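You operate a simulated robot arm through the tools that you are given. There is no shell and no other tool. Be economical: measure what you need, move in short steps, check, and stop when the job is done.

The job below is to be done with a simulated robot arm. You get a single attempt, and the scene is never put back.

TASK
Plug the basin, tip in the soapy water, scrub off the scum, pull the plug.
Fine: all the water of the cream jug; use the yellow scrub brush; jug and brush go back; the plug ends on the drainer, the basin empty. Keep clean things off the floor. Spill a teaspoon at most; pinch, break and dent nothing; leave nothing switched on. Set down upright: cream jug, yellow scrub brush, black sink plug. What is to be rubbed or washed off counts as gone when no trace of it is left.

It is judged by the outcome, as a careful person would: the job done as asked, and still so three seconds after it is handed in. It fails if anything else is knocked over, pushed out of place, dropped, spilled or broken.

THE ROBOT
A 7-joint arm with a two-finger gripper on a trunk, on a base that drives. Base frame: it is fixed to the floor where the robot stands at the start and does not move with it; the origin is under the middle of the robot, x ahead of it, y to its left, z up; the surface under the hand at the start is at about z = 0.88. Lengths are in m, angles in rad, forces in N, time in s.
With the tool pointing down near the work surface it reaches from about 0.34 to 0.78 m from the robot's upright axis, wherever it stands. Its first joint turns from -2.496 to 2.496 rad. Places, roughly: basin waste [0.7, 0.3, 0.7]; drainer top [0.7, 0, 0.9]; scum in the basin [0.7, 0.5, 0.7]; sink basin [0.6, 0.4, 0.8]. Payload 2.45 kg.
Tool frame: the origin (TCP) lies between the finger pads and is the grasp point; the fingertips stand 0.026 m ahead of it; z points along the fingers, y is the line along which they close. The gripper opens to 0.096 m. The gripper's body begins 0.069 m behind the TCP.
Orientation is that of the tool frame in the base frame, as a unit quaternion [w, x, y, z]. With the fingers straight down and closing along the base's y, the tool's x points along the base's -x, its y along +y and its z along -z.

THE INTERFACE
- The arm moves only by the tool step_arm. Its argument "motion" is a list of rows, each a list of 7 numbers: the closure, from 0 (fully open) to 1 (shut), then the shift along the base's x, y, z in units of 50 mm (1.0 is 50 mm), then the turn, a rotation vector about the base's x, y, z in units of 4 degrees (1.0 is 4 degrees). In form: [[jaw, tx, ty, tz, wx, wy, wz], ...]. A call has 1 to 8 rows; each row shifts and turns the commanded pose from where the row before left it. A call with a number of a shift or a turn outside -1 to 1 is refused whole. A row lasts 0.2 s, in which the tool goes at most 0.05 m and 0.15 rad; a call with a longer step from one row to the next is refused whole, and so is a gripper value outside its range. A pose out of reach is approached as far as the arm can. The call stops where the force on the tool passes 40 N (or 10 N more than at its start, if that is more) or the arm is blocked; 0.2 s more then pass. The fingers move at their own pace and stop on an object; they squeeze with about 28 N. The grip force told is the motor's: it shows also when the fingers shut on nothing. Time passes only in rows, and 0.2 s behind the last, so rows that do not move let the fingers close. It gives the time, the measured TCP pose, the force on the tool (base axes), the opening and the grip force at its end, in the units of the frame above (readings bear some noise), with the torque about the TCP (base axes, N m) and any sound that the robot's microphone picked up, and new pictures: "views" is both (left out), scene, wrist or none.
- Cameras (640 x 400 px; columns grow to the right, rows downward): "scene" is now at [0.0341, 0.1883, 1.5312]; the picture's right is [0.07, -1.00, 0.00], its down [-0.67, -0.04, -0.74] and it looks along [0.74, 0.05, -0.67] (base axes); focal length 262 px, centre (320, 200). "wrist" rides on the gripper at [0.082, 0.003, -0.098] in the tool frame; the picture's right is [-0.04, 1.00, 0.00], its down [-0.73, -0.03, -0.68] and it looks along [-0.68, -0.03, 0.73] (tool axes); focal length 256 px, centre (320, 200). There is no depth. A picture from a camera that has moved, and an enlarged one, comes with that camera's place and axes in the base frame and with its lens.
- move_column(by): slides the trunk up (or, below 0, down) by that many m; the arm and the scene camera ride with it, the base frame stays. It gives what a move gives, with no picture.
- steer(legs): drives the robot by 1 to 6 legs, each [ahead, turn to the left] in m and rad, along the robot's own axes; the way and the turn of a leg run together, so that a leg with both is an arc; at most 1.5 m and 3.142 rad a leg. The arm and the cameras ride along, it lands a little off, and it stops where it bumps. It gives what a move gives, and a new picture of the scene camera.
- head_to(pan, tilt): turns the head with the scene camera to pan (to the left, within 2.705 rad either way) and tilt (down, from -0.506 to 1.204), counted from straight ahead of the robot. It gives what a move gives, and a new picture of the scene camera.
- enlarge(camera, box): a new picture of the part [left, top, right, bottom] of that camera's present view, enlarged. No time passes.
- close_job(): hands the job in; it is judged then, once.

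Work in short steps. Places have to be worked out from the pictures, the camera data and where the tool is seen: move nearer, look again, correct. Check each grasp and each placing, and mend what went wrong. You have 120 turns and 260 pictures in all, those below and enlarged ones among them. Open the gripper and draw the arm clear of the work before you hand the job in, unless the task says otherwise; then end with one line.

The tools are called after ">>>" as a command line: name --pt "numbers of a row" for each row, then --argument value for the rest, lists and objects as JSON in quotes. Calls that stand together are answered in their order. step_arm: Moves the arm, as the interface text tells. Its arguments: {"type":"object","properties":{"motion":{"type":"array","items":{"type":"array","items":{"type":"number"}}},"views":{"type":"string","enum":["both","scene","wrist","none"]}},"required":["motion"]} The other tools are called the same way: move_column (by) slides the trunk up or down; steer (legs) drives the base; head_to (pan, tilt) turns the head that bears the scene camera; enlarge (camera, box) takes an enlarged picture of a part of a camera's view; close_job () hands the job in.

At the start:

```text
clock: 0.0
position: [0.4978, 0.1237, 1.185]
orientation: [0.0, 0.001, 1.0, 0.0]
ft_force: [0.7, 0.3, 0.0]
wrist_torque: [-0.04, 0.0, -0.03]
opening: 0.0961
grasp_force: 0.0
trunk travel left (down, up): [-0.575, 0.065]
robot x, y, heading: [-0.0003, -0.0022, -0.001]
head pan, tilt: [0.066, 0.74]
```

scene: 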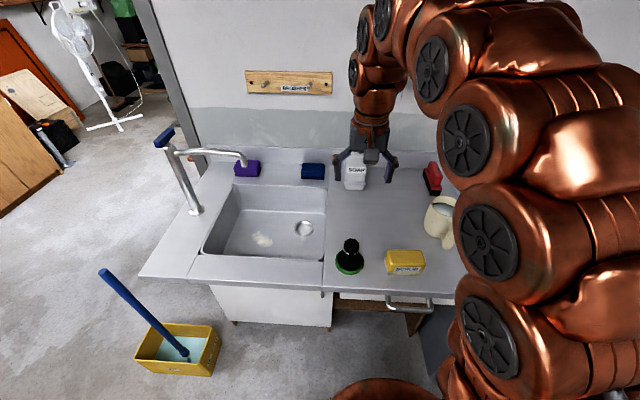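
wrist: 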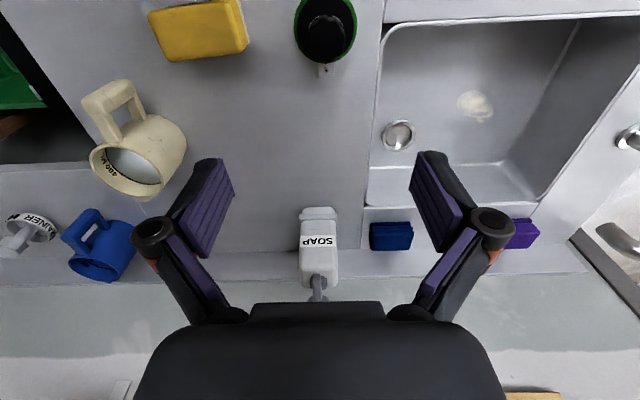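

I'll begin by looking closer at the objects on the worktop.

>>> enlarge --camera "scene" --box '[190, 140, 470, 315]'

>>> enlarge --camera "wrist" --box '[0, 0, 400, 250]'

>>> enlarge --camera "wrist" --box '[300, 0, 640, 212]'

```text
2.29 times, centred on (330, 228) of scene
camera zoom: at [0.0341, 0.1883, 1.5312], right [0.07, -1.0, 0.0], down [-0.67, -0.04, -0.74], along [0.74, 0.05, -0.67], focal length 598 px, centre (297, 137)
```

zoom: 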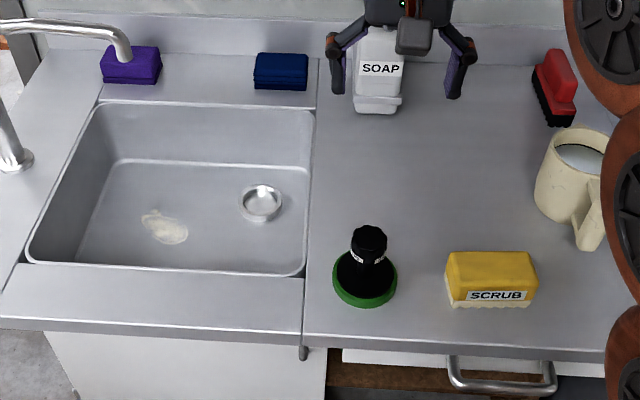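

```text
1.60 times, centred on (200, 125) of wrist
camera zoom: at [0.4178, 0.1256, 1.2832], right [0.04, 1.0, 0.0], down [0.73, -0.03, 0.68], along [0.68, -0.03, -0.73], focal length 410 px, centre (512, 320)
```

zoom: 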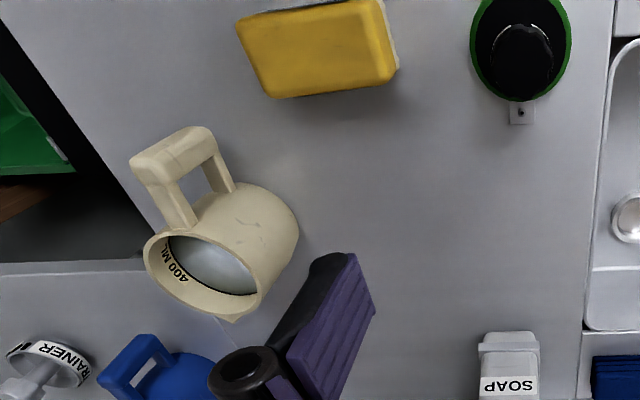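

```text
1.88 times, centred on (470, 106) of wrist
camera zoom: at [0.4178, 0.1256, 1.2832], right [0.04, 1.0, 0.0], down [0.73, -0.03, 0.68], along [0.68, -0.03, -0.73], focal length 482 px, centre (38, 377)
```

zoom: 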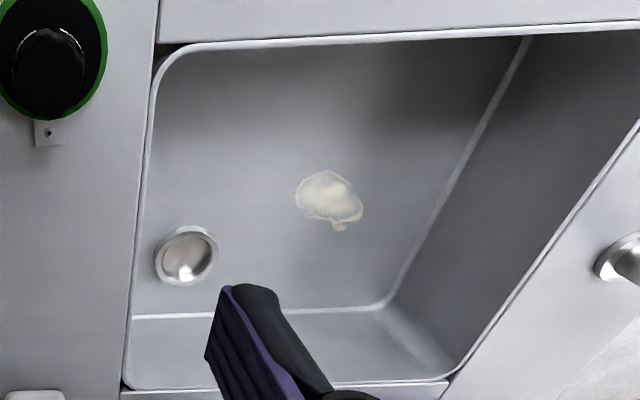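

The plug is at about (0.48,0.13) and the brush at about (0.48,-0.02). The jug is near (0.62,-0.15), the waste near (0.77,0.31) and the scum near (0.70,0.47), below the spout. One stance near y≈0.28, slightly forward, reaches all of them, so I drive there.

>>> steer --legs '[[0, 1.571], [0.27, 0], [0, -1.571]]'

>>> head_to --pan 0.0 --tilt 1.15

```text
clock: 9.6
position: [0.5079, 0.3732, 1.1841]
orientation: [0.0, 0.018, 1.0, 0.0]
ft_force: [-0.1, 0.0, 0.0]
wrist_torque: [0.0, 0.02, -0.04]
opening: 0.0957
grasp_force: 0.0
trunk travel left (down, up): [-0.575, 0.065]
robot x, y, heading: [0.0042, 0.2708, -0.041]
head pan, tilt: [0.066, 0.74]
camera scene: at [0.0453, 0.4542, 1.5312], right [0.03, -1.0, 0.0], down [-0.67, -0.02, -0.74], along [0.74, 0.02, -0.67], focal length 262 px, centre (320, 200)
```

scene: 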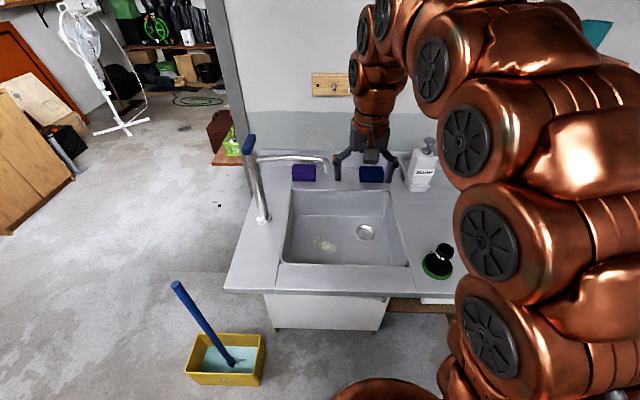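

```text
clock: 10.4
position: [0.5078, 0.3721, 1.1847]
orientation: [-0.001, 0.019, 1.0, 0.001]
ft_force: [0.0, -0.5, 0.5]
wrist_torque: [0.01, -0.01, 0.0]
opening: 0.0959
grasp_force: 0.1
trunk travel left (down, up): [-0.575, 0.065]
robot x, y, heading: [0.0045, 0.2688, -0.032]
head pan, tilt: [0.0, 1.15]
camera scene: at [0.0216, 0.4496, 1.5016], right [-0.04, -1.0, 0.0], down [-0.91, 0.03, -0.41], along [0.41, -0.02, -0.91], focal length 262 px, centre (320, 200)
```

scene: 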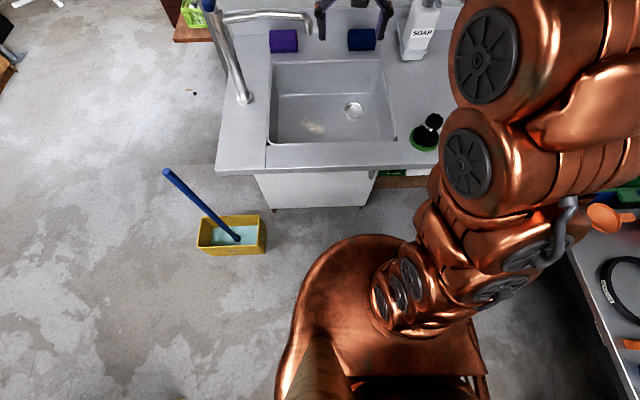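

The base front stands near x≈0.30 and the counter front at about 0.39, so there is room to move 0.06 m ahead. I'll straighten the heading and edge forward.

>>> steer --legs '[[0, 0.032], [0.06, 0]]'

>>> head_to --pan -0.15 --tilt 0.8

```text
clock: 11.8
position: [0.5639, 0.3887, 1.185]
orientation: [0.0, 0.003, 1.0, 0.0]
ft_force: [-0.3, -0.5, -0.1]
wrist_torque: [0.01, -0.05, -0.02]
opening: 0.0964
grasp_force: 0.0
trunk travel left (down, up): [-0.575, 0.065]
robot x, y, heading: [0.0674, 0.2697, -0.009]
head pan, tilt: [0.0, 1.15]
camera scene: at [0.0758, 0.4497, 1.5015], right [0.0, -1.0, 0.0], down [-0.91, 0.0, -0.41], along [0.41, 0.0, -0.91], focal length 262 px, centre (320, 200)
```

scene: 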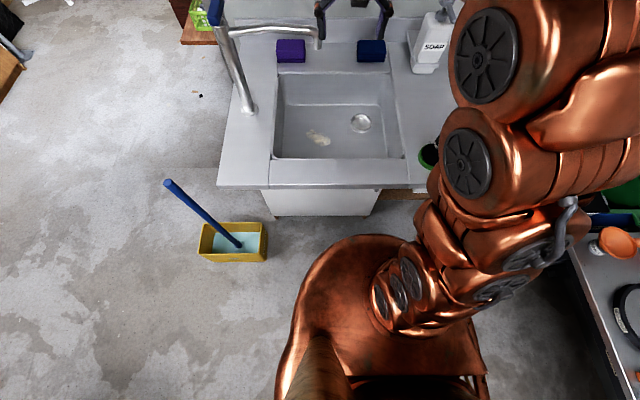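

```text
clock: 12.6
position: [0.5648, 0.3885, 1.1843]
orientation: [0.0, 0.003, 1.0, -0.001]
ft_force: [-0.4, 0.0, 0.3]
wrist_torque: [0.0, -0.01, 0.0]
opening: 0.0962
grasp_force: 0.0
trunk travel left (down, up): [-0.575, 0.065]
robot x, y, heading: [0.063, 0.2712, -0.008]
head pan, tilt: [-0.15, 0.799]
camera scene: at [0.0961, 0.4376, 1.5263], right [-0.15, -0.99, 0.0], down [-0.71, 0.11, -0.7], along [0.69, -0.11, -0.72], focal length 262 px, centre (320, 200)
```

scene: 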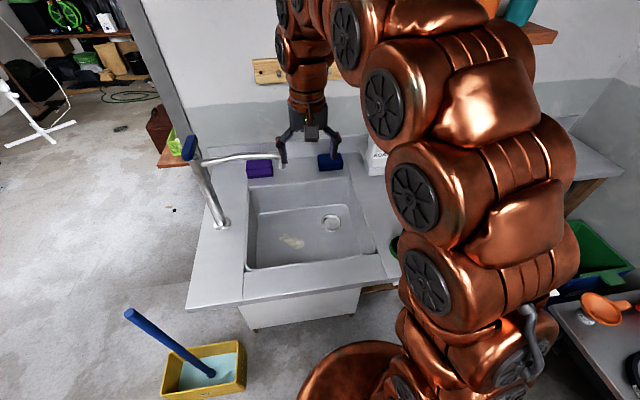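

The scene camera's view to the right is blocked by the arm. I'll bring the hand over near the plug and look with the wrist camera.

>>> step_arm --pt "0 -0.7 -1 0 0 0 0" --pt "0 -0.7 -1 0 0 0 0" --pt "0 -0.7 -1 0 0 0 0" --pt "0 -0.7 -1 0 0 0 0" --pt "0 -0.3 -1 0 0 0 0" --pt "0 0 -0.2 -1 0 0 0" --views "both"

```text
refused: row 1 steps farther than a row can; nothing moved
```

>>> step_arm --pt "0 -0.5 -0.8 0 0 0 0" --pt "0 -0.5 -0.8 0 0 0 0" --pt "0 -0.5 -0.8 0 0 0 0" --pt "0 -0.5 -0.8 0 0 0 0" --pt "0 -0.5 -0.8 0 0 0 0" --pt "0 -0.5 -0.8 0 0 0 0" --pt "0 0 -0.4 -0.8 0 0 0" --views "both"

```text
clock: 14.2
position: [0.4121, 0.1282, 1.1427]
orientation: [-0.001, 0.001, 1.0, 0.0]
ft_force: [0.1, -0.3, -0.1]
wrist_torque: [-0.02, 0.01, 0.01]
opening: 0.0959
grasp_force: 0.0
trunk travel left (down, up): [-0.575, 0.065]
robot x, y, heading: [0.0663, 0.2692, -0.008]
head pan, tilt: [-0.15, 0.799]
camera scene: at [0.0959, 0.4377, 1.5263], right [-0.15, -0.99, 0.0], down [-0.71, 0.11, -0.7], along [0.69, -0.11, -0.72], focal length 262 px, centre (320, 200)
camera wrist: at [0.3323, 0.1302, 1.2423], right [0.04, 1.0, 0.0], down [0.73, -0.03, 0.68], along [0.68, -0.03, -0.74], focal length 256 px, centre (320, 200)
```

scene: 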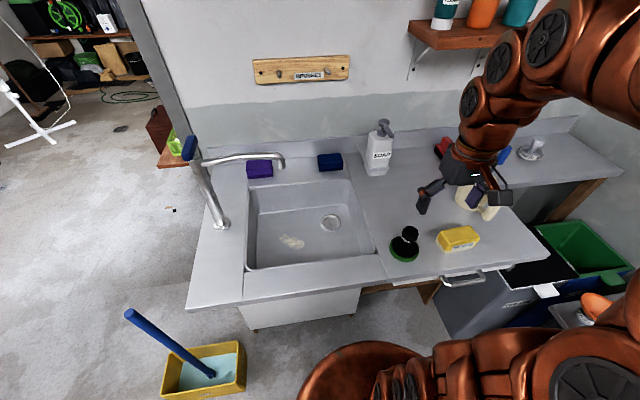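
wrist: 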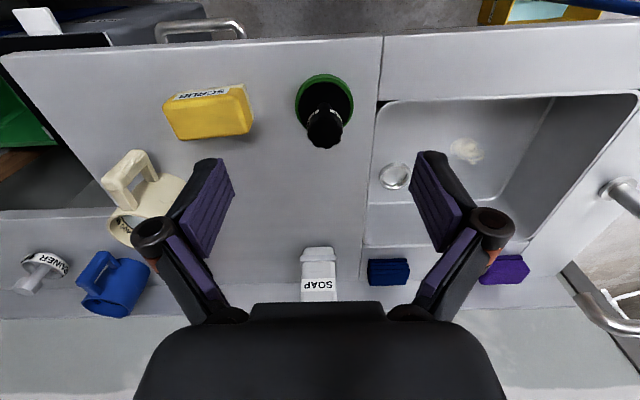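

The view is clear now. I'll read the rack's label and see the plug, brush and jug in detail.

>>> enlarge --camera "scene" --box '[240, 40, 368, 120]'

>>> enlarge --camera "scene" --box '[360, 130, 560, 280]'

>>> enlarge --camera "wrist" --box '[80, 60, 400, 260]'

>>> enlarge --camera "scene" --box '[170, 110, 390, 290]'

```text
5.00 times, centred on (304, 80) of scene
camera zoom: at [0.0959, 0.4377, 1.5263], right [-0.15, -0.99, 0.0], down [-0.71, 0.11, -0.7], along [0.69, -0.11, -0.72], focal length 1309 px, centre (400, 800)
```

zoom: 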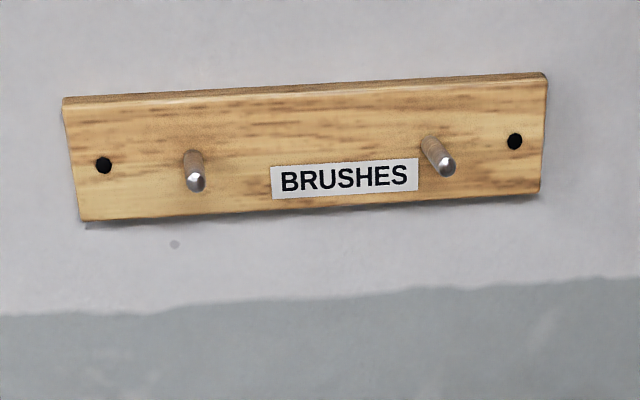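

```text
2.67 times, centred on (460, 205) of scene
camera zoom: at [0.0959, 0.4377, 1.5263], right [-0.15, -0.99, 0.0], down [-0.71, 0.11, -0.7], along [0.69, -0.11, -0.72], focal length 698 px, centre (-53, 187)
```

zoom: 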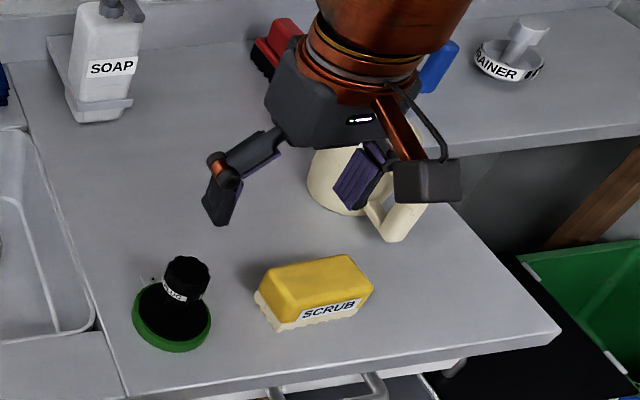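

```text
2.00 times, centred on (240, 160) of wrist
camera zoom: at [0.3323, 0.1302, 1.2423], right [0.04, 1.0, 0.0], down [0.73, -0.03, 0.68], along [0.68, -0.03, -0.74], focal length 512 px, centre (480, 280)
```

zoom: 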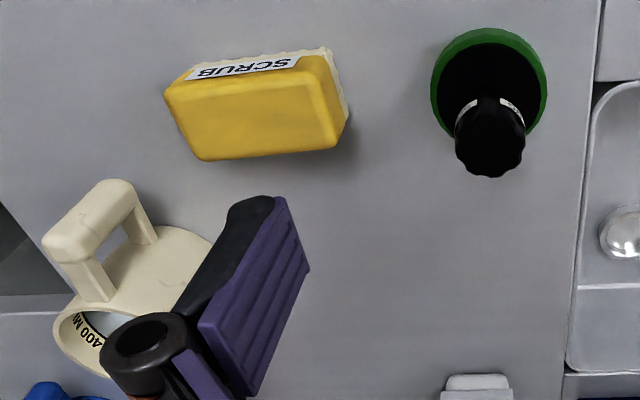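

```text
2.22 times, centred on (280, 200) of scene
camera zoom: at [0.0959, 0.4377, 1.5263], right [-0.15, -0.99, 0.0], down [-0.71, 0.11, -0.7], along [0.69, -0.11, -0.72], focal length 582 px, centre (409, 200)
```

zoom: 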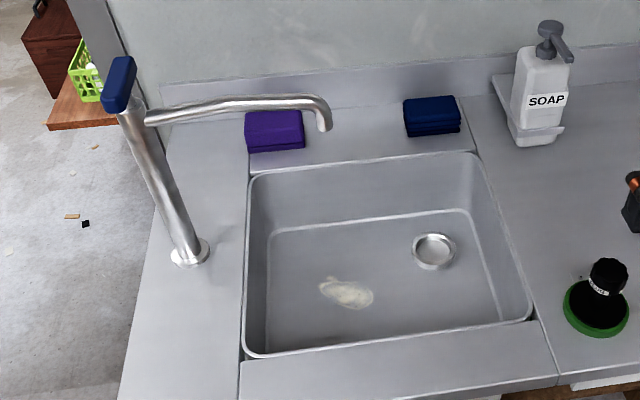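

I'll read the label on the knob to be sure it is the plug.

>>> enlarge --camera "scene" --box '[385, 215, 433, 270]'

>>> enlarge --camera "scene" --box '[500, 130, 560, 170]'

```text
7.27 times, centred on (409, 242) of scene
camera zoom: at [0.0959, 0.4377, 1.5263], right [-0.15, -0.99, 0.0], down [-0.71, 0.11, -0.7], along [0.69, -0.11, -0.72], focal length 1904 px, centre (-327, -109)
```

zoom: 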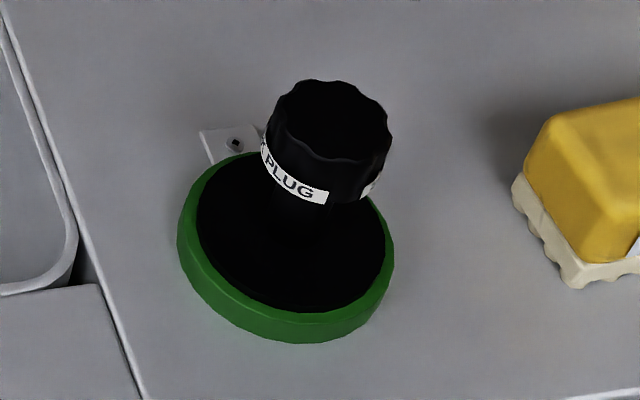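

```text
10.00 times, centred on (530, 150) of scene
camera zoom: at [0.0959, 0.4377, 1.5263], right [-0.15, -0.99, 0.0], down [-0.71, 0.11, -0.7], along [0.69, -0.11, -0.72], focal length 2618 px, centre (-1780, 700)
```

zoom: 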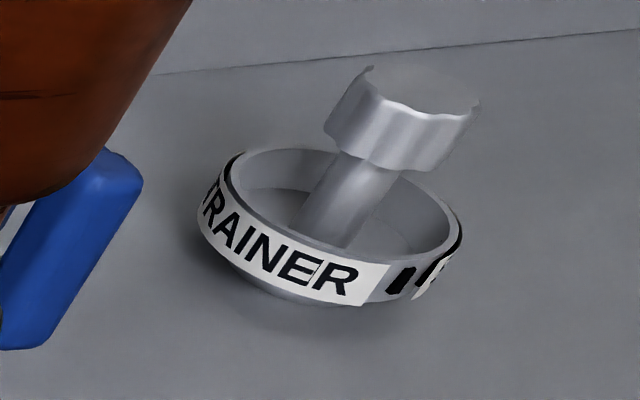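

It reads PLUG. Both views put it at about (0.471,0.132) with the knob top at z≈0.98. I go above it and check.

>>> step_arm --pt "0 0.59 0.04 -0.6 0 0 0" --pt "0 0.59 0.04 -0.6 0 0 0" --pt "0 0 0 -0.9 0 0 0"

```text
clock: 15.0
position: [0.4715, 0.1315, 1.0389]
orientation: [-0.001, 0.002, 1.0, 0.0]
ft_force: [-0.8, -0.5, 0.7]
wrist_torque: [0.0, -0.03, -0.03]
opening: 0.0959
grasp_force: 0.1
trunk travel left (down, up): [-0.575, 0.065]
robot x, y, heading: [0.0658, 0.2659, -0.001]
head pan, tilt: [-0.15, 0.799]
camera scene: at [0.0959, 0.4375, 1.5264], right [-0.15, -0.99, 0.0], down [-0.71, 0.11, -0.7], along [0.69, -0.11, -0.72], focal length 262 px, centre (320, 200)
camera wrist: at [0.3919, 0.1338, 1.1384], right [0.05, 1.0, 0.0], down [0.73, -0.03, 0.68], along [0.68, -0.03, -0.73], focal length 256 px, centre (320, 200)
```

scene: 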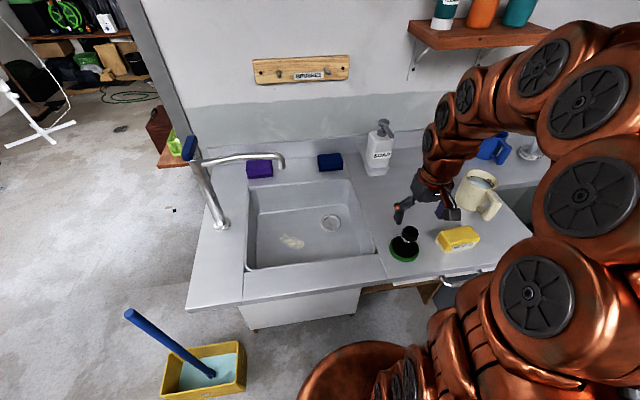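
wrist: 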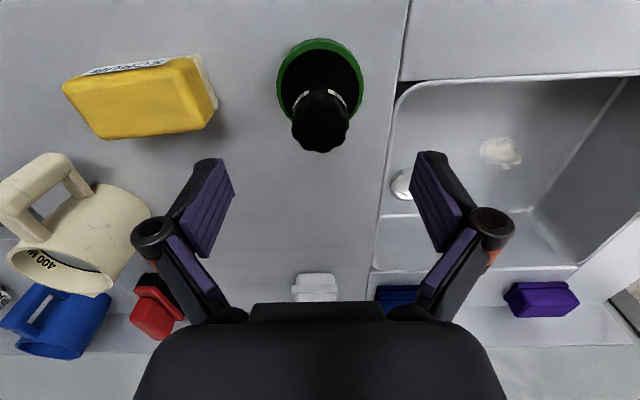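

Aligned. Go down to z≈0.96 and close on the knob.

>>> step_arm --pt "0 0 0 -0.8 0 0 0" --pt "0 0 0 -0.78 0 0 0" --pt "0 0 0 0 0 0 0" --views "none"

>>> step_arm --pt "1 0 0 0 0 0 0" --pt "1 0 0 0 0 0 0" --pt "1 0 0 0 0 0 0" --pt "1 0 0 0 0 0 0" --views "both"

```text
clock: 15.8
position: [0.4722, 0.1306, 0.9605]
orientation: [0.0, 0.002, 1.0, 0.0]
ft_force: [0.0, 0.1, -0.6]
wrist_torque: [0.03, 0.0, 0.01]
opening: 0.0958
grasp_force: 0.0
trunk travel left (down, up): [-0.575, 0.065]
robot x, y, heading: [0.0621, 0.2671, -0.006]
head pan, tilt: [-0.15, 0.799]
```

```text
clock: 16.8
position: [0.4723, 0.1306, 0.9613]
orientation: [0.0, 0.002, 1.0, 0.0]
ft_force: [-0.1, 0.1, 2.0]
wrist_torque: [0.04, 0.01, -0.03]
opening: 0.0401
grasp_force: 28.1
trunk travel left (down, up): [-0.575, 0.065]
robot x, y, heading: [0.0641, 0.2657, -0.005]
head pan, tilt: [-0.15, 0.799]
camera scene: at [0.096, 0.4375, 1.5264], right [-0.15, -0.99, 0.0], down [-0.71, 0.11, -0.7], along [0.69, -0.11, -0.72], focal length 262 px, centre (320, 200)
camera wrist: at [0.3918, 0.1336, 1.0595], right [0.05, 1.0, 0.0], down [0.73, -0.03, 0.68], along [0.68, -0.03, -0.73], focal length 256 px, centre (320, 200)
```

scene: 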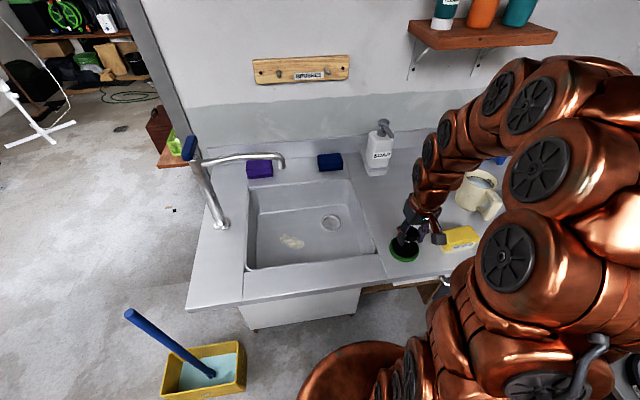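
wrist: 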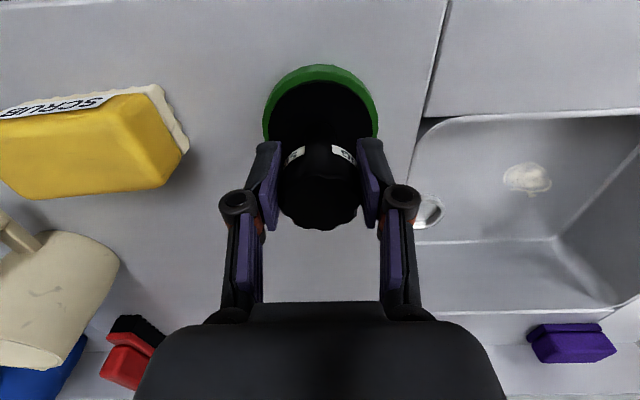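

Gripped (opening 0.040). I lift it and carry it toward the basin, stopping short of the waste to look.

>>> step_arm --pt "1 0 0 0.8 0 0 0" --pt "1 0 0 0.9 0 0 0" --pt "1 0 0 0.9 0 0 0" --pt "1 0.7 0.65 0 0 0 0" --pt "1 0.7 0.65 0 0 0 0" --pt "1 0.7 0.65 0 0 0 0" --pt "1 0.7 0.65 0 0 0 0" --pt "1 0.7 0.65 0 0 0 0"

```text
clock: 18.6
position: [0.6494, 0.2948, 1.0912]
orientation: [0.001, 0.003, 1.0, 0.0]
ft_force: [-0.7, -0.2, 0.0]
wrist_torque: [0.05, -0.04, -0.02]
opening: 0.0399
grasp_force: 28.1
trunk travel left (down, up): [-0.575, 0.065]
robot x, y, heading: [0.065, 0.2702, -0.007]
head pan, tilt: [-0.15, 0.799]
camera scene: at [0.0958, 0.4373, 1.5264], right [-0.15, -0.99, 0.0], down [-0.71, 0.11, -0.7], along [0.69, -0.11, -0.72], focal length 262 px, centre (320, 200)
camera wrist: at [0.5678, 0.2979, 1.1902], right [0.04, 1.0, 0.0], down [0.73, -0.03, 0.68], along [0.68, -0.03, -0.73], focal length 256 px, centre (320, 200)
```

scene: 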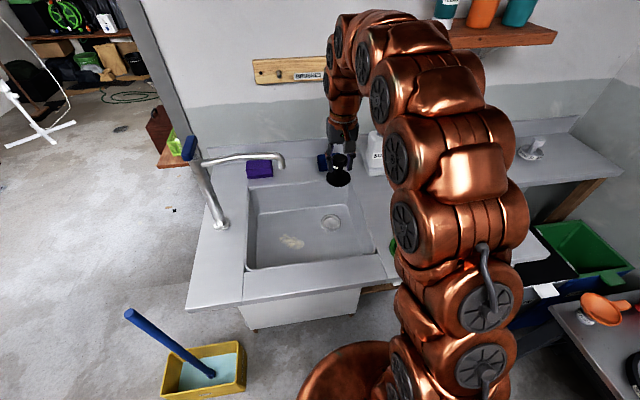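
wrist: 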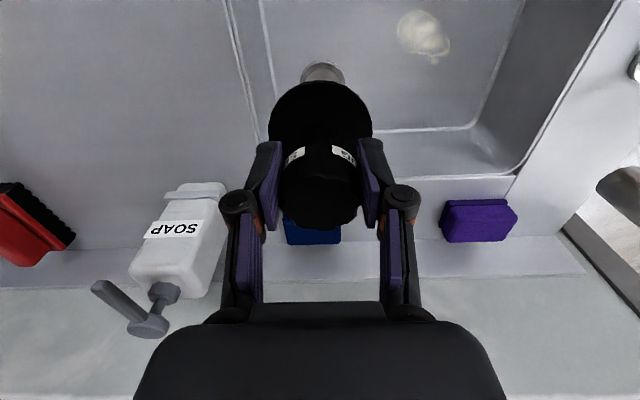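

The green ring seems to have stayed on the counter, so I'll look at that and at the plug's underside.

>>> enlarge --camera "scene" --box '[290, 120, 410, 260]'

>>> enlarge --camera "wrist" --box '[220, 40, 480, 240]'

```text
2.86 times, centred on (350, 190) of scene
camera zoom: at [0.0958, 0.4373, 1.5264], right [-0.15, -0.99, 0.0], down [-0.71, 0.11, -0.7], along [0.69, -0.11, -0.72], focal length 748 px, centre (234, 229)
```

zoom: 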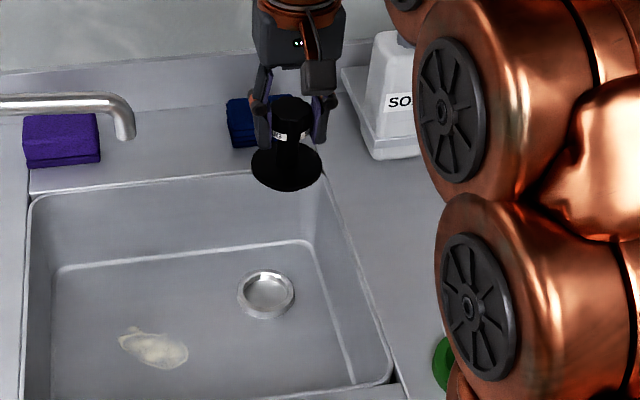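

```text
2.00 times, centred on (350, 140) of wrist
camera zoom: at [0.5678, 0.2979, 1.1902], right [0.04, 1.0, 0.0], down [0.73, -0.03, 0.68], along [0.68, -0.03, -0.73], focal length 512 px, centre (260, 320)
```

zoom: 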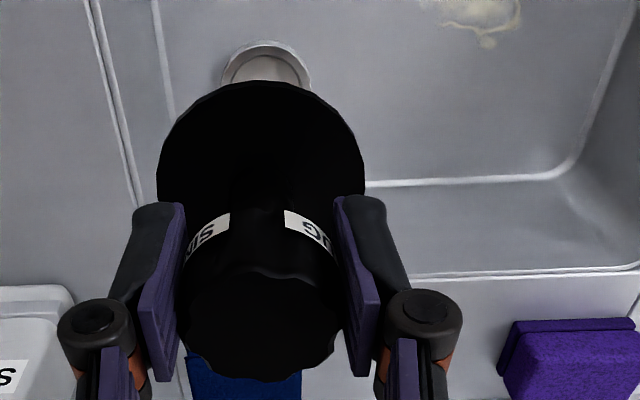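

The green ring is a stand. Combining the views, the basin floor is at z≈0.745 and the waste at about (0.722,0.296). I move above it and look again from the scene camera.

>>> step_arm --pt "1 0.7 0 0 0 0 0" --pt "1 0.73 0.02 0 0 0 0" --pt "1 0 0 -0.9 0 0 0" --pt "1 0 0 -0.9 0 0 0" --pt "1 0 0 -0.9 0 0 0" --pt "1 0 0 0 0 0 0"

>>> enlarge --camera "scene" --box '[240, 140, 400, 280]'

```text
clock: 20.0
position: [0.7206, 0.2941, 0.956]
orientation: [0.001, 0.002, 1.0, 0.0]
ft_force: [0.0, 0.1, -0.5]
wrist_torque: [-0.02, 0.03, -0.01]
opening: 0.0404
grasp_force: 27.9
trunk travel left (down, up): [-0.575, 0.065]
robot x, y, heading: [0.0638, 0.2671, -0.004]
head pan, tilt: [-0.15, 0.799]
camera scene: at [0.0963, 0.4376, 1.5264], right [-0.15, -0.99, 0.0], down [-0.71, 0.11, -0.7], along [0.69, -0.11, -0.72], focal length 262 px, centre (320, 200)
camera wrist: at [0.64, 0.2982, 1.0547], right [0.05, 1.0, 0.0], down [0.73, -0.03, 0.68], along [0.68, -0.03, -0.73], focal length 256 px, centre (320, 200)
```

scene: 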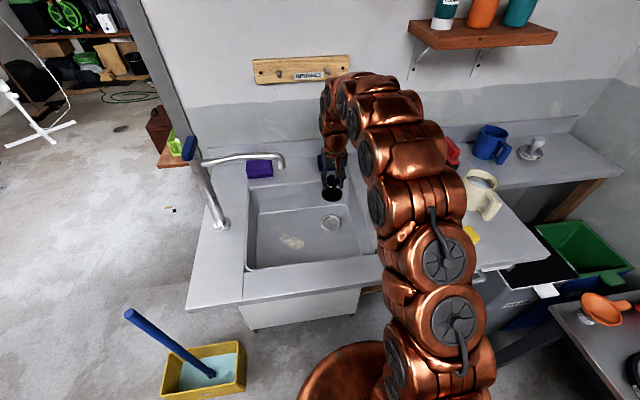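
wrist: 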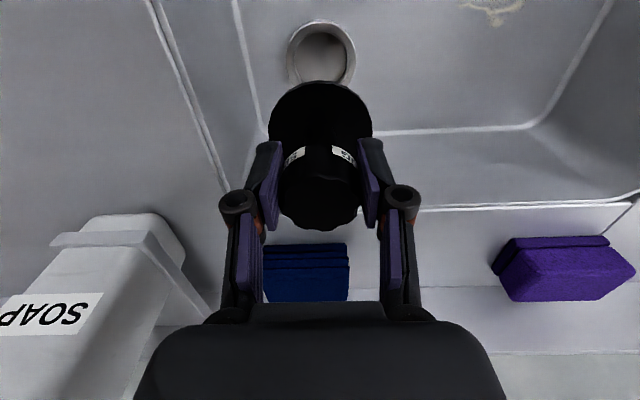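

```text
2.86 times, centred on (320, 210) of scene
camera zoom: at [0.0963, 0.4376, 1.5264], right [-0.15, -0.99, 0.0], down [-0.71, 0.11, -0.7], along [0.69, -0.11, -0.72], focal length 748 px, centre (320, 171)
```

zoom: 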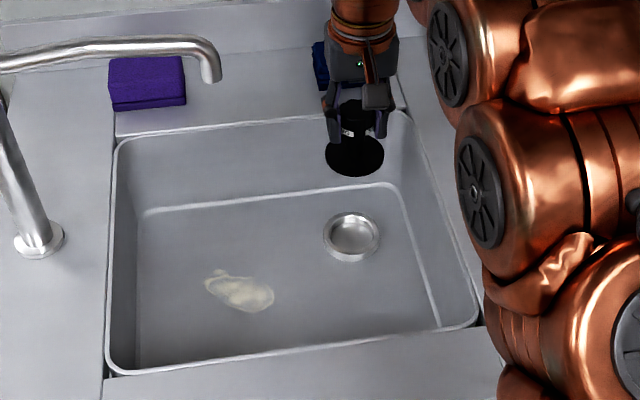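

The waste centre shows at about (0.716,0.2955), so I nudge slightly and go down to just above seating height.

>>> step_arm --pt "1 -0.05 0.03 -0.7 0 0 0" --pt "1 0 0 -0.8 0 0 0" --pt "1 0 0 -0.5 0 0 0" --pt "1 0 0 0 0 0 0"

>>> enlarge --camera "scene" --box '[280, 170, 380, 260]'

```text
clock: 21.0
position: [0.7173, 0.2982, 0.8547]
orientation: [0.001, 0.003, 1.0, 0.0]
ft_force: [-0.6, 0.8, -0.4]
wrist_torque: [0.0, 0.01, -0.02]
opening: 0.0401
grasp_force: 27.9
trunk travel left (down, up): [-0.575, 0.065]
robot x, y, heading: [0.0685, 0.2663, 0.001]
head pan, tilt: [-0.15, 0.799]
camera scene: at [0.0963, 0.4376, 1.5264], right [-0.15, -0.99, 0.0], down [-0.71, 0.11, -0.7], along [0.69, -0.11, -0.72], focal length 262 px, centre (320, 200)
camera wrist: at [0.6365, 0.2997, 0.9546], right [0.05, 1.0, 0.0], down [0.73, -0.03, 0.68], along [0.68, -0.03, -0.73], focal length 256 px, centre (320, 200)
```

scene: 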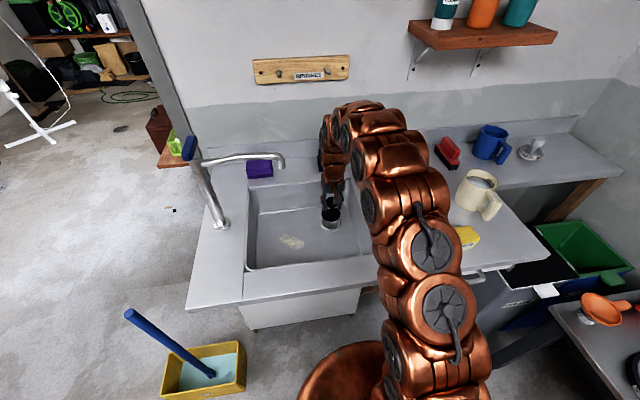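
wrist: 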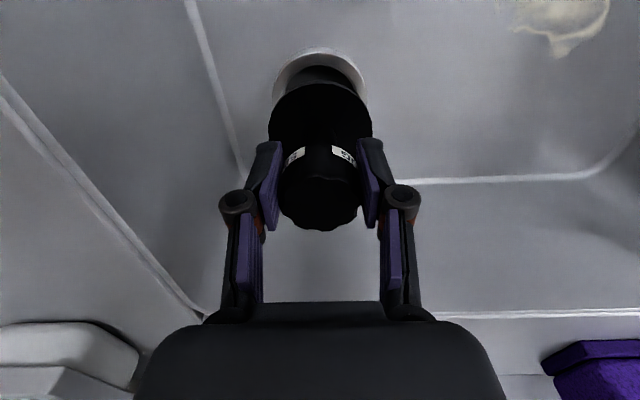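

```text
4.44 times, centred on (330, 215) of scene
camera zoom: at [0.0963, 0.4376, 1.5264], right [-0.15, -0.99, 0.0], down [-0.71, 0.11, -0.7], along [0.69, -0.11, -0.72], focal length 1163 px, centre (276, 133)
```

zoom: 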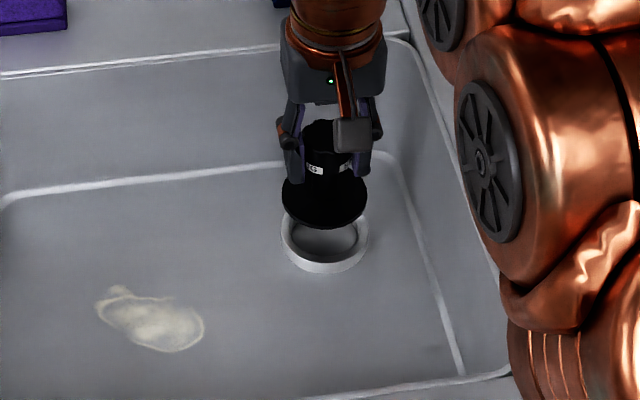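

It looks well centred. I lower gently in small steps until contact.

>>> step_arm --pt "1 0.04 -0.02 -0.4 0 0 0" --pt "1 0 0 -0.2 0 0 0" --pt "1 0 0 -0.1 0 0 0" --pt "1 0 0 0 0 0 0" --views "none"

>>> step_arm --pt "1 0 0 -0.1 0 0 0" --pt "1 0 0 -0.1 0 0 0" --pt "1 0 0 -0.1 0 0 0" --pt "1 0 0 0 0 0 0" --views "both"

>>> enlarge --camera "scene" --box '[280, 170, 380, 260]'

```text
clock: 22.0
position: [0.718, 0.2962, 0.8225]
orientation: [0.002, 0.002, 1.0, 0.0]
ft_force: [-10.6, 0.1, 28.6]
wrist_torque: [-0.07, -0.19, -0.04]
opening: 0.04
grasp_force: 28.7
trunk travel left (down, up): [-0.575, 0.065]
robot x, y, heading: [0.0658, 0.2685, -0.007]
head pan, tilt: [-0.15, 0.799]
```

```text
clock: 23.0
position: [0.7177, 0.2964, 0.8055]
orientation: [0.0, 0.003, 1.0, 0.0]
ft_force: [-15.3, -0.9, 24.9]
wrist_torque: [0.01, 0.08, -0.01]
opening: 0.0394
grasp_force: 28.1
trunk travel left (down, up): [-0.575, 0.065]
robot x, y, heading: [0.0657, 0.2666, -0.003]
head pan, tilt: [-0.15, 0.799]
camera scene: at [0.094, 0.4375, 1.5264], right [-0.15, -0.99, 0.0], down [-0.71, 0.11, -0.7], along [0.69, -0.11, -0.72], focal length 262 px, centre (320, 200)
camera wrist: at [0.6363, 0.2984, 0.9052], right [0.05, 1.0, 0.0], down [0.73, -0.03, 0.68], along [0.68, -0.03, -0.73], focal length 256 px, centre (320, 200)
```

scene: 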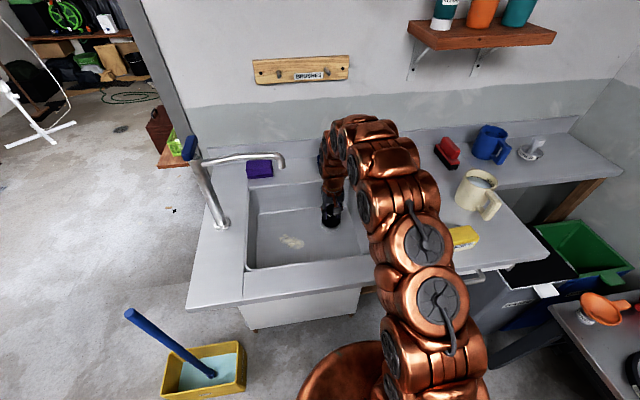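
wrist: 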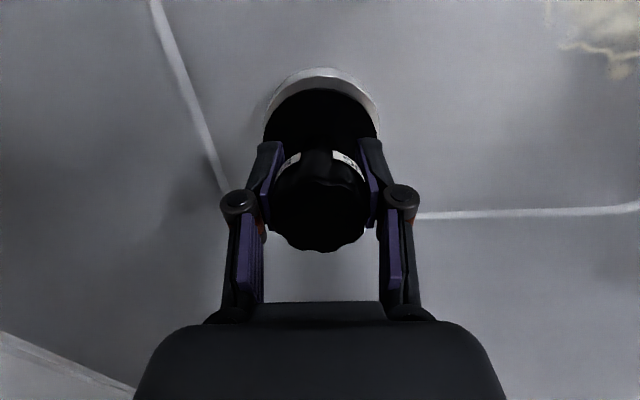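

```text
4.44 times, centred on (330, 215) of scene
camera zoom: at [0.094, 0.4375, 1.5264], right [-0.15, -0.99, 0.0], down [-0.71, 0.11, -0.7], along [0.69, -0.11, -0.72], focal length 1163 px, centre (276, 133)
```

zoom: 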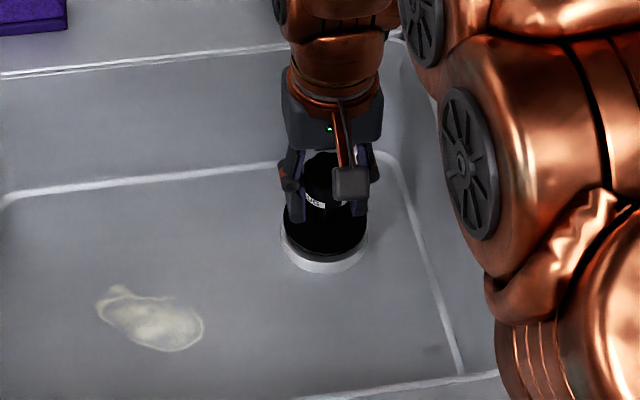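

Contact, with a push toward -x, so the plug sits slightly too far ahead. I ease up a little, shift back a few mm and press down again.

>>> step_arm --pt "1 -0.04 0 0.1 0 0 0" --pt "1 -0.04 0 0 0 0 0" --pt "1 0 0 0 0 0 0" --views "none"

>>> step_arm --pt "1 0 0 -0.08 0 0 0" --pt "1 0 0 -0.08 0 0 0" --pt "1 0 0 0 0 0 0" --views "wrist"

```text
clock: 23.8
position: [0.7142, 0.2971, 0.8103]
orientation: [0.0, 0.003, 1.0, 0.001]
ft_force: [-0.3, -0.2, -0.3]
wrist_torque: [-0.01, 0.0, 0.0]
opening: 0.0391
grasp_force: 28.1
trunk travel left (down, up): [-0.575, 0.065]
robot x, y, heading: [0.0663, 0.2656, -0.007]
head pan, tilt: [-0.15, 0.799]
```

```text
clock: 24.6
position: [0.715, 0.2967, 0.8052]
orientation: [0.002, 0.003, 1.0, 0.0]
ft_force: [0.9, -0.1, 21.6]
wrist_torque: [-0.07, 0.61, 0.03]
opening: 0.0393
grasp_force: 28.5
trunk travel left (down, up): [-0.575, 0.065]
robot x, y, heading: [0.062, 0.2672, -0.001]
head pan, tilt: [-0.15, 0.799]
camera wrist: at [0.6344, 0.2986, 0.9029], right [0.05, 1.0, 0.0], down [0.73, -0.03, 0.68], along [0.68, -0.03, -0.73], focal length 256 px, centre (320, 200)
```

wrist: 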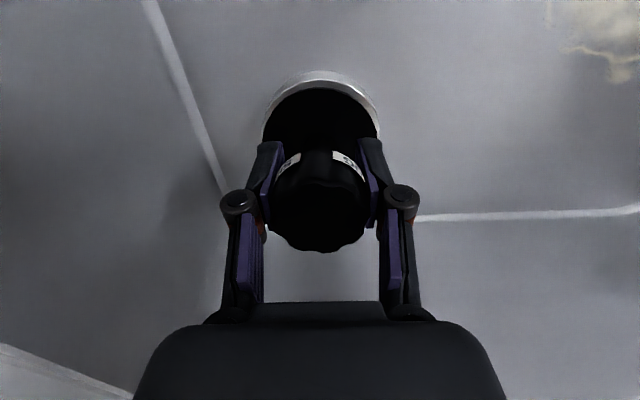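

The torque now shows contact on the near rim, while before it was on the far rim. The centre lies between, so I shift +2 mm and press again.

>>> step_arm --pt "1 0 0 0.12 0 0 0" --pt "1 0.035 0 0 0 0 0" --pt "1 0 0 0 0 0 0" --views "none"

>>> step_arm --pt "1 0 0 -0.1 0 0 0" --pt "1 0 0 -0.1 0 0 0" --pt "1 0 0 -0.05 0 0 0" --pt "1 0 0 0 0 0 0" --views "wrist"

```text
clock: 25.4
position: [0.7167, 0.2962, 0.8076]
orientation: [0.0, 0.002, 1.0, 0.0]
ft_force: [-0.1, -0.5, -0.4]
wrist_torque: [0.01, 0.02, 0.0]
opening: 0.0391
grasp_force: 28.0
trunk travel left (down, up): [-0.575, 0.065]
robot x, y, heading: [0.0619, 0.2653, -0.002]
head pan, tilt: [-0.15, 0.799]
```

```text
clock: 26.4
position: [0.7169, 0.2966, 0.7949]
orientation: [0.001, 0.002, 1.0, 0.0]
ft_force: [6.9, 0.4, 7.9]
wrist_torque: [-0.01, -0.04, -0.02]
opening: 0.046
grasp_force: 27.7
trunk travel left (down, up): [-0.575, 0.065]
robot x, y, heading: [0.0645, 0.2657, -0.007]
head pan, tilt: [-0.15, 0.799]
camera wrist: at [0.6359, 0.2987, 0.894], right [0.05, 1.0, 0.0], down [0.73, -0.03, 0.68], along [0.68, -0.03, -0.73], focal length 256 px, centre (320, 200)
```

wrist: 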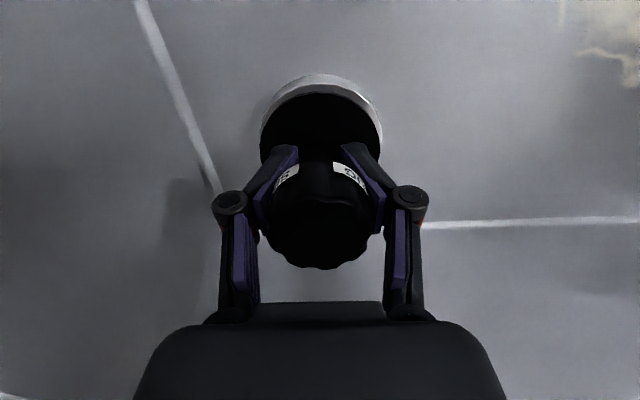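

The knob is slipping up in the fingers while the plug seats. I open, draw up, and look at how it sits.

>>> step_arm --pt "0 0 0 0 0 0 0" --pt "0 0 0 0 0 0 0" --pt "0 0 0 0 0 0 0" --pt "0 0 0 0.8 0 0 0" --pt "0 0 0 0.8 0 0 0" --pt "0 -0.5 0 0.6 0 0 0" --pt "0 -0.5 0 0.6 0 0 0"

>>> enlarge --camera "wrist" --box '[220, 0, 420, 150]'

>>> enlarge --camera "scene" --box '[280, 170, 380, 260]'

```text
clock: 28.0
position: [0.6665, 0.2967, 0.9336]
orientation: [-0.001, 0.002, 1.0, 0.0]
ft_force: [-0.1, 1.2, -0.5]
wrist_torque: [-0.01, 0.06, 0.04]
opening: 0.0959
grasp_force: 0.2
trunk travel left (down, up): [-0.575, 0.065]
robot x, y, heading: [0.0636, 0.2703, -0.005]
head pan, tilt: [-0.15, 0.799]
camera scene: at [0.0968, 0.4376, 1.5263], right [-0.15, -0.99, 0.0], down [-0.71, 0.11, -0.7], along [0.69, -0.11, -0.72], focal length 262 px, centre (320, 200)
camera wrist: at [0.5855, 0.2995, 1.0337], right [0.04, 1.0, 0.0], down [0.73, -0.03, 0.68], along [0.68, -0.03, -0.74], focal length 256 px, centre (320, 200)
```

scene: 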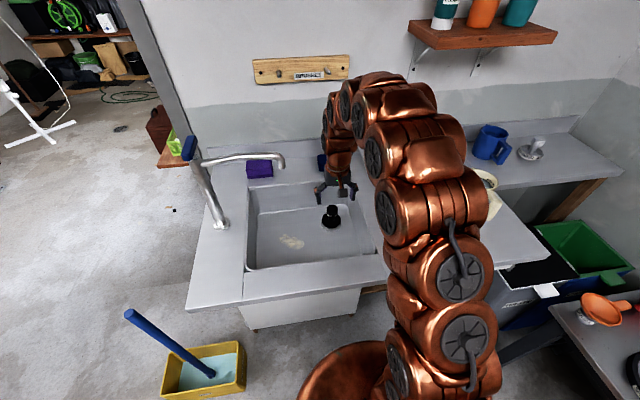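
wrist: 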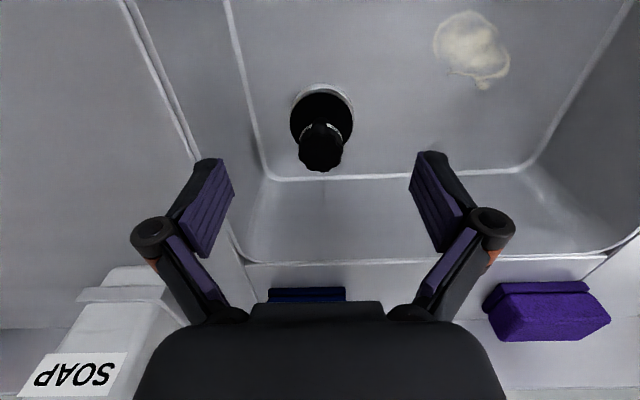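

```text
2.67 times, centred on (320, 75) of wrist
camera zoom: at [0.5855, 0.2995, 1.0337], right [0.04, 1.0, 0.0], down [0.73, -0.03, 0.68], along [0.68, -0.03, -0.74], focal length 683 px, centre (320, 533)
```

zoom: 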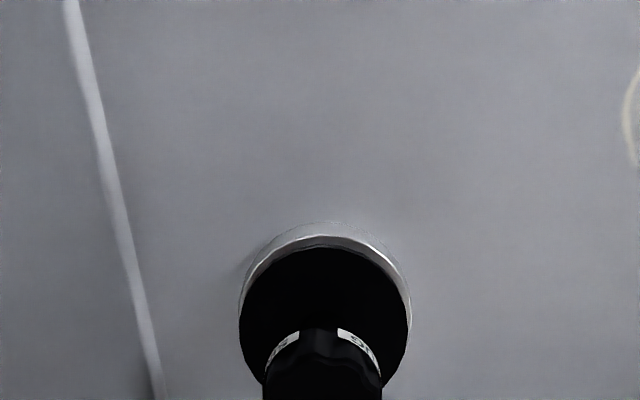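

```text
4.44 times, centred on (330, 215) of scene
camera zoom: at [0.0968, 0.4376, 1.5263], right [-0.15, -0.99, 0.0], down [-0.71, 0.11, -0.7], along [0.69, -0.11, -0.72], focal length 1163 px, centre (276, 133)
```

zoom: 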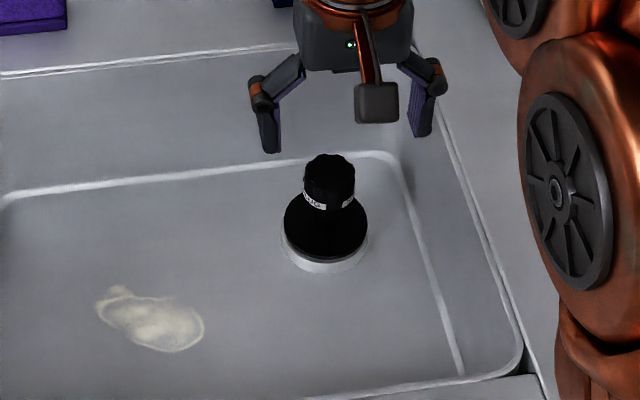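

The plug sits upright on the waste. To make sure it is well seated, I press it with closed fingertips on top of the knob.

>>> step_arm --pt "1 0.5 0 0 0 0 0" --pt "1 0.53 0 0 0 0 0" --pt "1 0 0 0 0 0 0" --pt "1 0 0 0 0 0 0" --pt "1 0 0 -0.5 0 0 0" --pt "1 0 0 -0.5 0 0 0" --pt "1 0 0 -0.2 0 0 0" --views "wrist"

```text
clock: 29.6
position: [0.7171, 0.2958, 0.8759]
orientation: [0.001, 0.002, 1.0, 0.0]
ft_force: [-0.9, 0.5, -0.4]
wrist_torque: [0.0, -0.02, -0.01]
opening: 0.0
grasp_force: 27.7
trunk travel left (down, up): [-0.575, 0.065]
robot x, y, heading: [0.0667, 0.2668, -0.0]
head pan, tilt: [-0.15, 0.799]
camera wrist: at [0.6373, 0.2983, 0.9747], right [0.05, 1.0, 0.0], down [0.73, -0.03, 0.68], along [0.68, -0.03, -0.73], focal length 256 px, centre (320, 200)
```

wrist: 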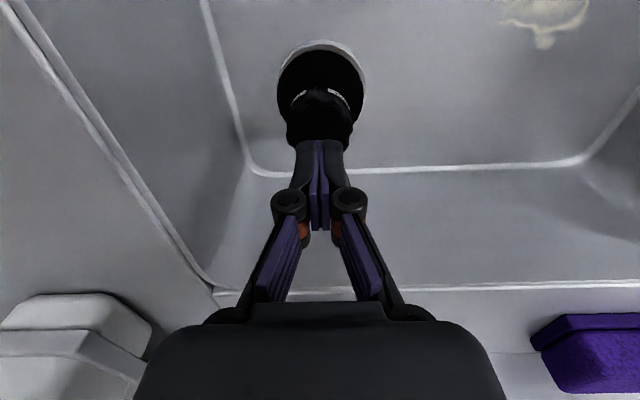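

>>> step_arm --pt "1 0 0 -0.2 0 0 0" --pt "1 0 0 -0.1 0 0 0" --pt "1 0 0 -0.1 0 0 0" --pt "1 0 0 -0.1 0 0 0" --pt "1 0 0 0 0 0 0" --views "wrist"

```text
clock: 30.8
position: [0.7192, 0.2964, 0.8524]
orientation: [0.003, 0.003, 1.0, 0.0]
ft_force: [12.8, 0.4, 27.4]
wrist_torque: [0.08, -0.39, -0.01]
opening: 0.0059
grasp_force: 27.9
trunk travel left (down, up): [-0.575, 0.065]
robot x, y, heading: [0.0637, 0.2693, -0.008]
head pan, tilt: [-0.15, 0.799]
camera wrist: at [0.6383, 0.2988, 0.9513], right [0.05, 1.0, 0.0], down [0.73, -0.03, 0.68], along [0.68, -0.03, -0.73], focal length 256 px, centre (320, 200)
```

wrist: 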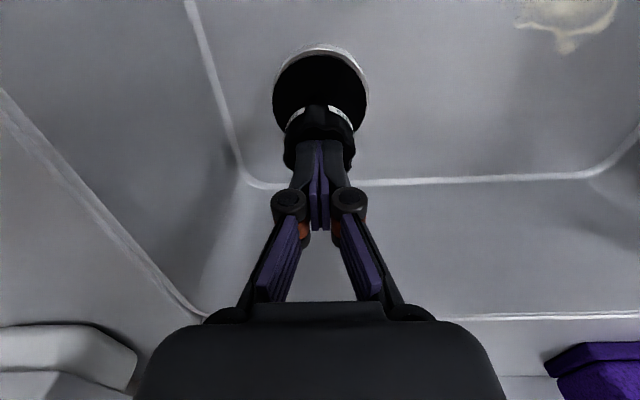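

>>> step_arm --pt "1 0.03 0 0.1 0 0 0" --pt "1 0 0 -0.2 0 0 0" --pt "1 0 0 -0.1 0 0 0" --pt "1 0 0 0 0 0 0" --views "none"

>>> step_arm --pt "1 0 0 0.8 0 0 0" --pt "1 0 0 0.9 0 0 0" --pt "1 -0.5 -0.5 0.5 0 0 0" --views "wrist"

>>> enlarge --camera "scene" --box '[290, 180, 370, 252]'

```text
clock: 31.4
position: [0.7186, 0.2962, 0.8518]
orientation: [0.002, 0.003, 1.0, 0.0]
ft_force: [-11.0, 0.6, 27.6]
wrist_torque: [0.02, 0.35, 0.01]
opening: 0.006
grasp_force: 27.9
trunk travel left (down, up): [-0.575, 0.065]
robot x, y, heading: [0.0649, 0.27, -0.008]
head pan, tilt: [-0.15, 0.799]
stopped in row 2: the force on the tool passed its limit at 53 N (the readings are from after the stop); the commanded pose is now the measured one
```

```text
clock: 32.2
position: [0.6953, 0.273, 0.9602]
orientation: [0.001, 0.003, 1.0, 0.0]
ft_force: [0.2, 1.0, 0.0]
wrist_torque: [-0.05, 0.01, 0.01]
opening: 0.0
grasp_force: 27.9
trunk travel left (down, up): [-0.575, 0.065]
robot x, y, heading: [0.0625, 0.2691, -0.009]
head pan, tilt: [-0.15, 0.799]
camera wrist: at [0.6141, 0.2747, 1.06], right [0.05, 1.0, 0.0], down [0.73, -0.03, 0.68], along [0.68, -0.03, -0.73], focal length 256 px, centre (320, 200)
```

wrist: 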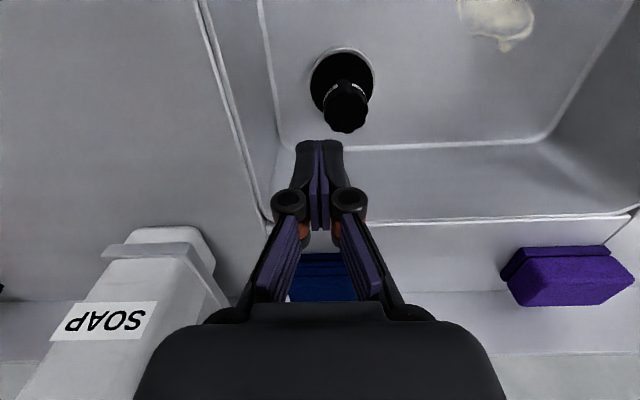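

```text
5.56 times, centred on (330, 216) of scene
camera zoom: at [0.0964, 0.4379, 1.5263], right [-0.15, -0.99, 0.0], down [-0.71, 0.11, -0.7], along [0.69, -0.11, -0.72], focal length 1454 px, centre (264, 111)
```

zoom: 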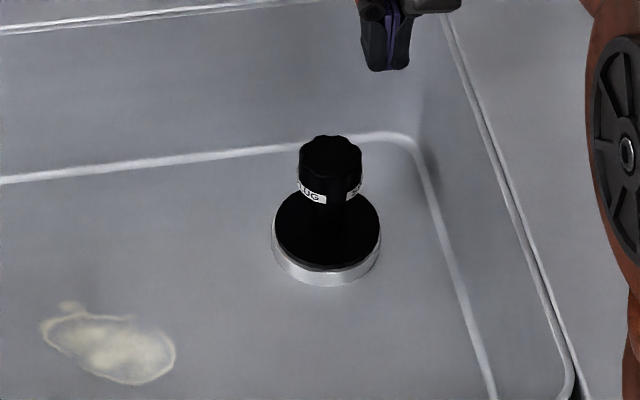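

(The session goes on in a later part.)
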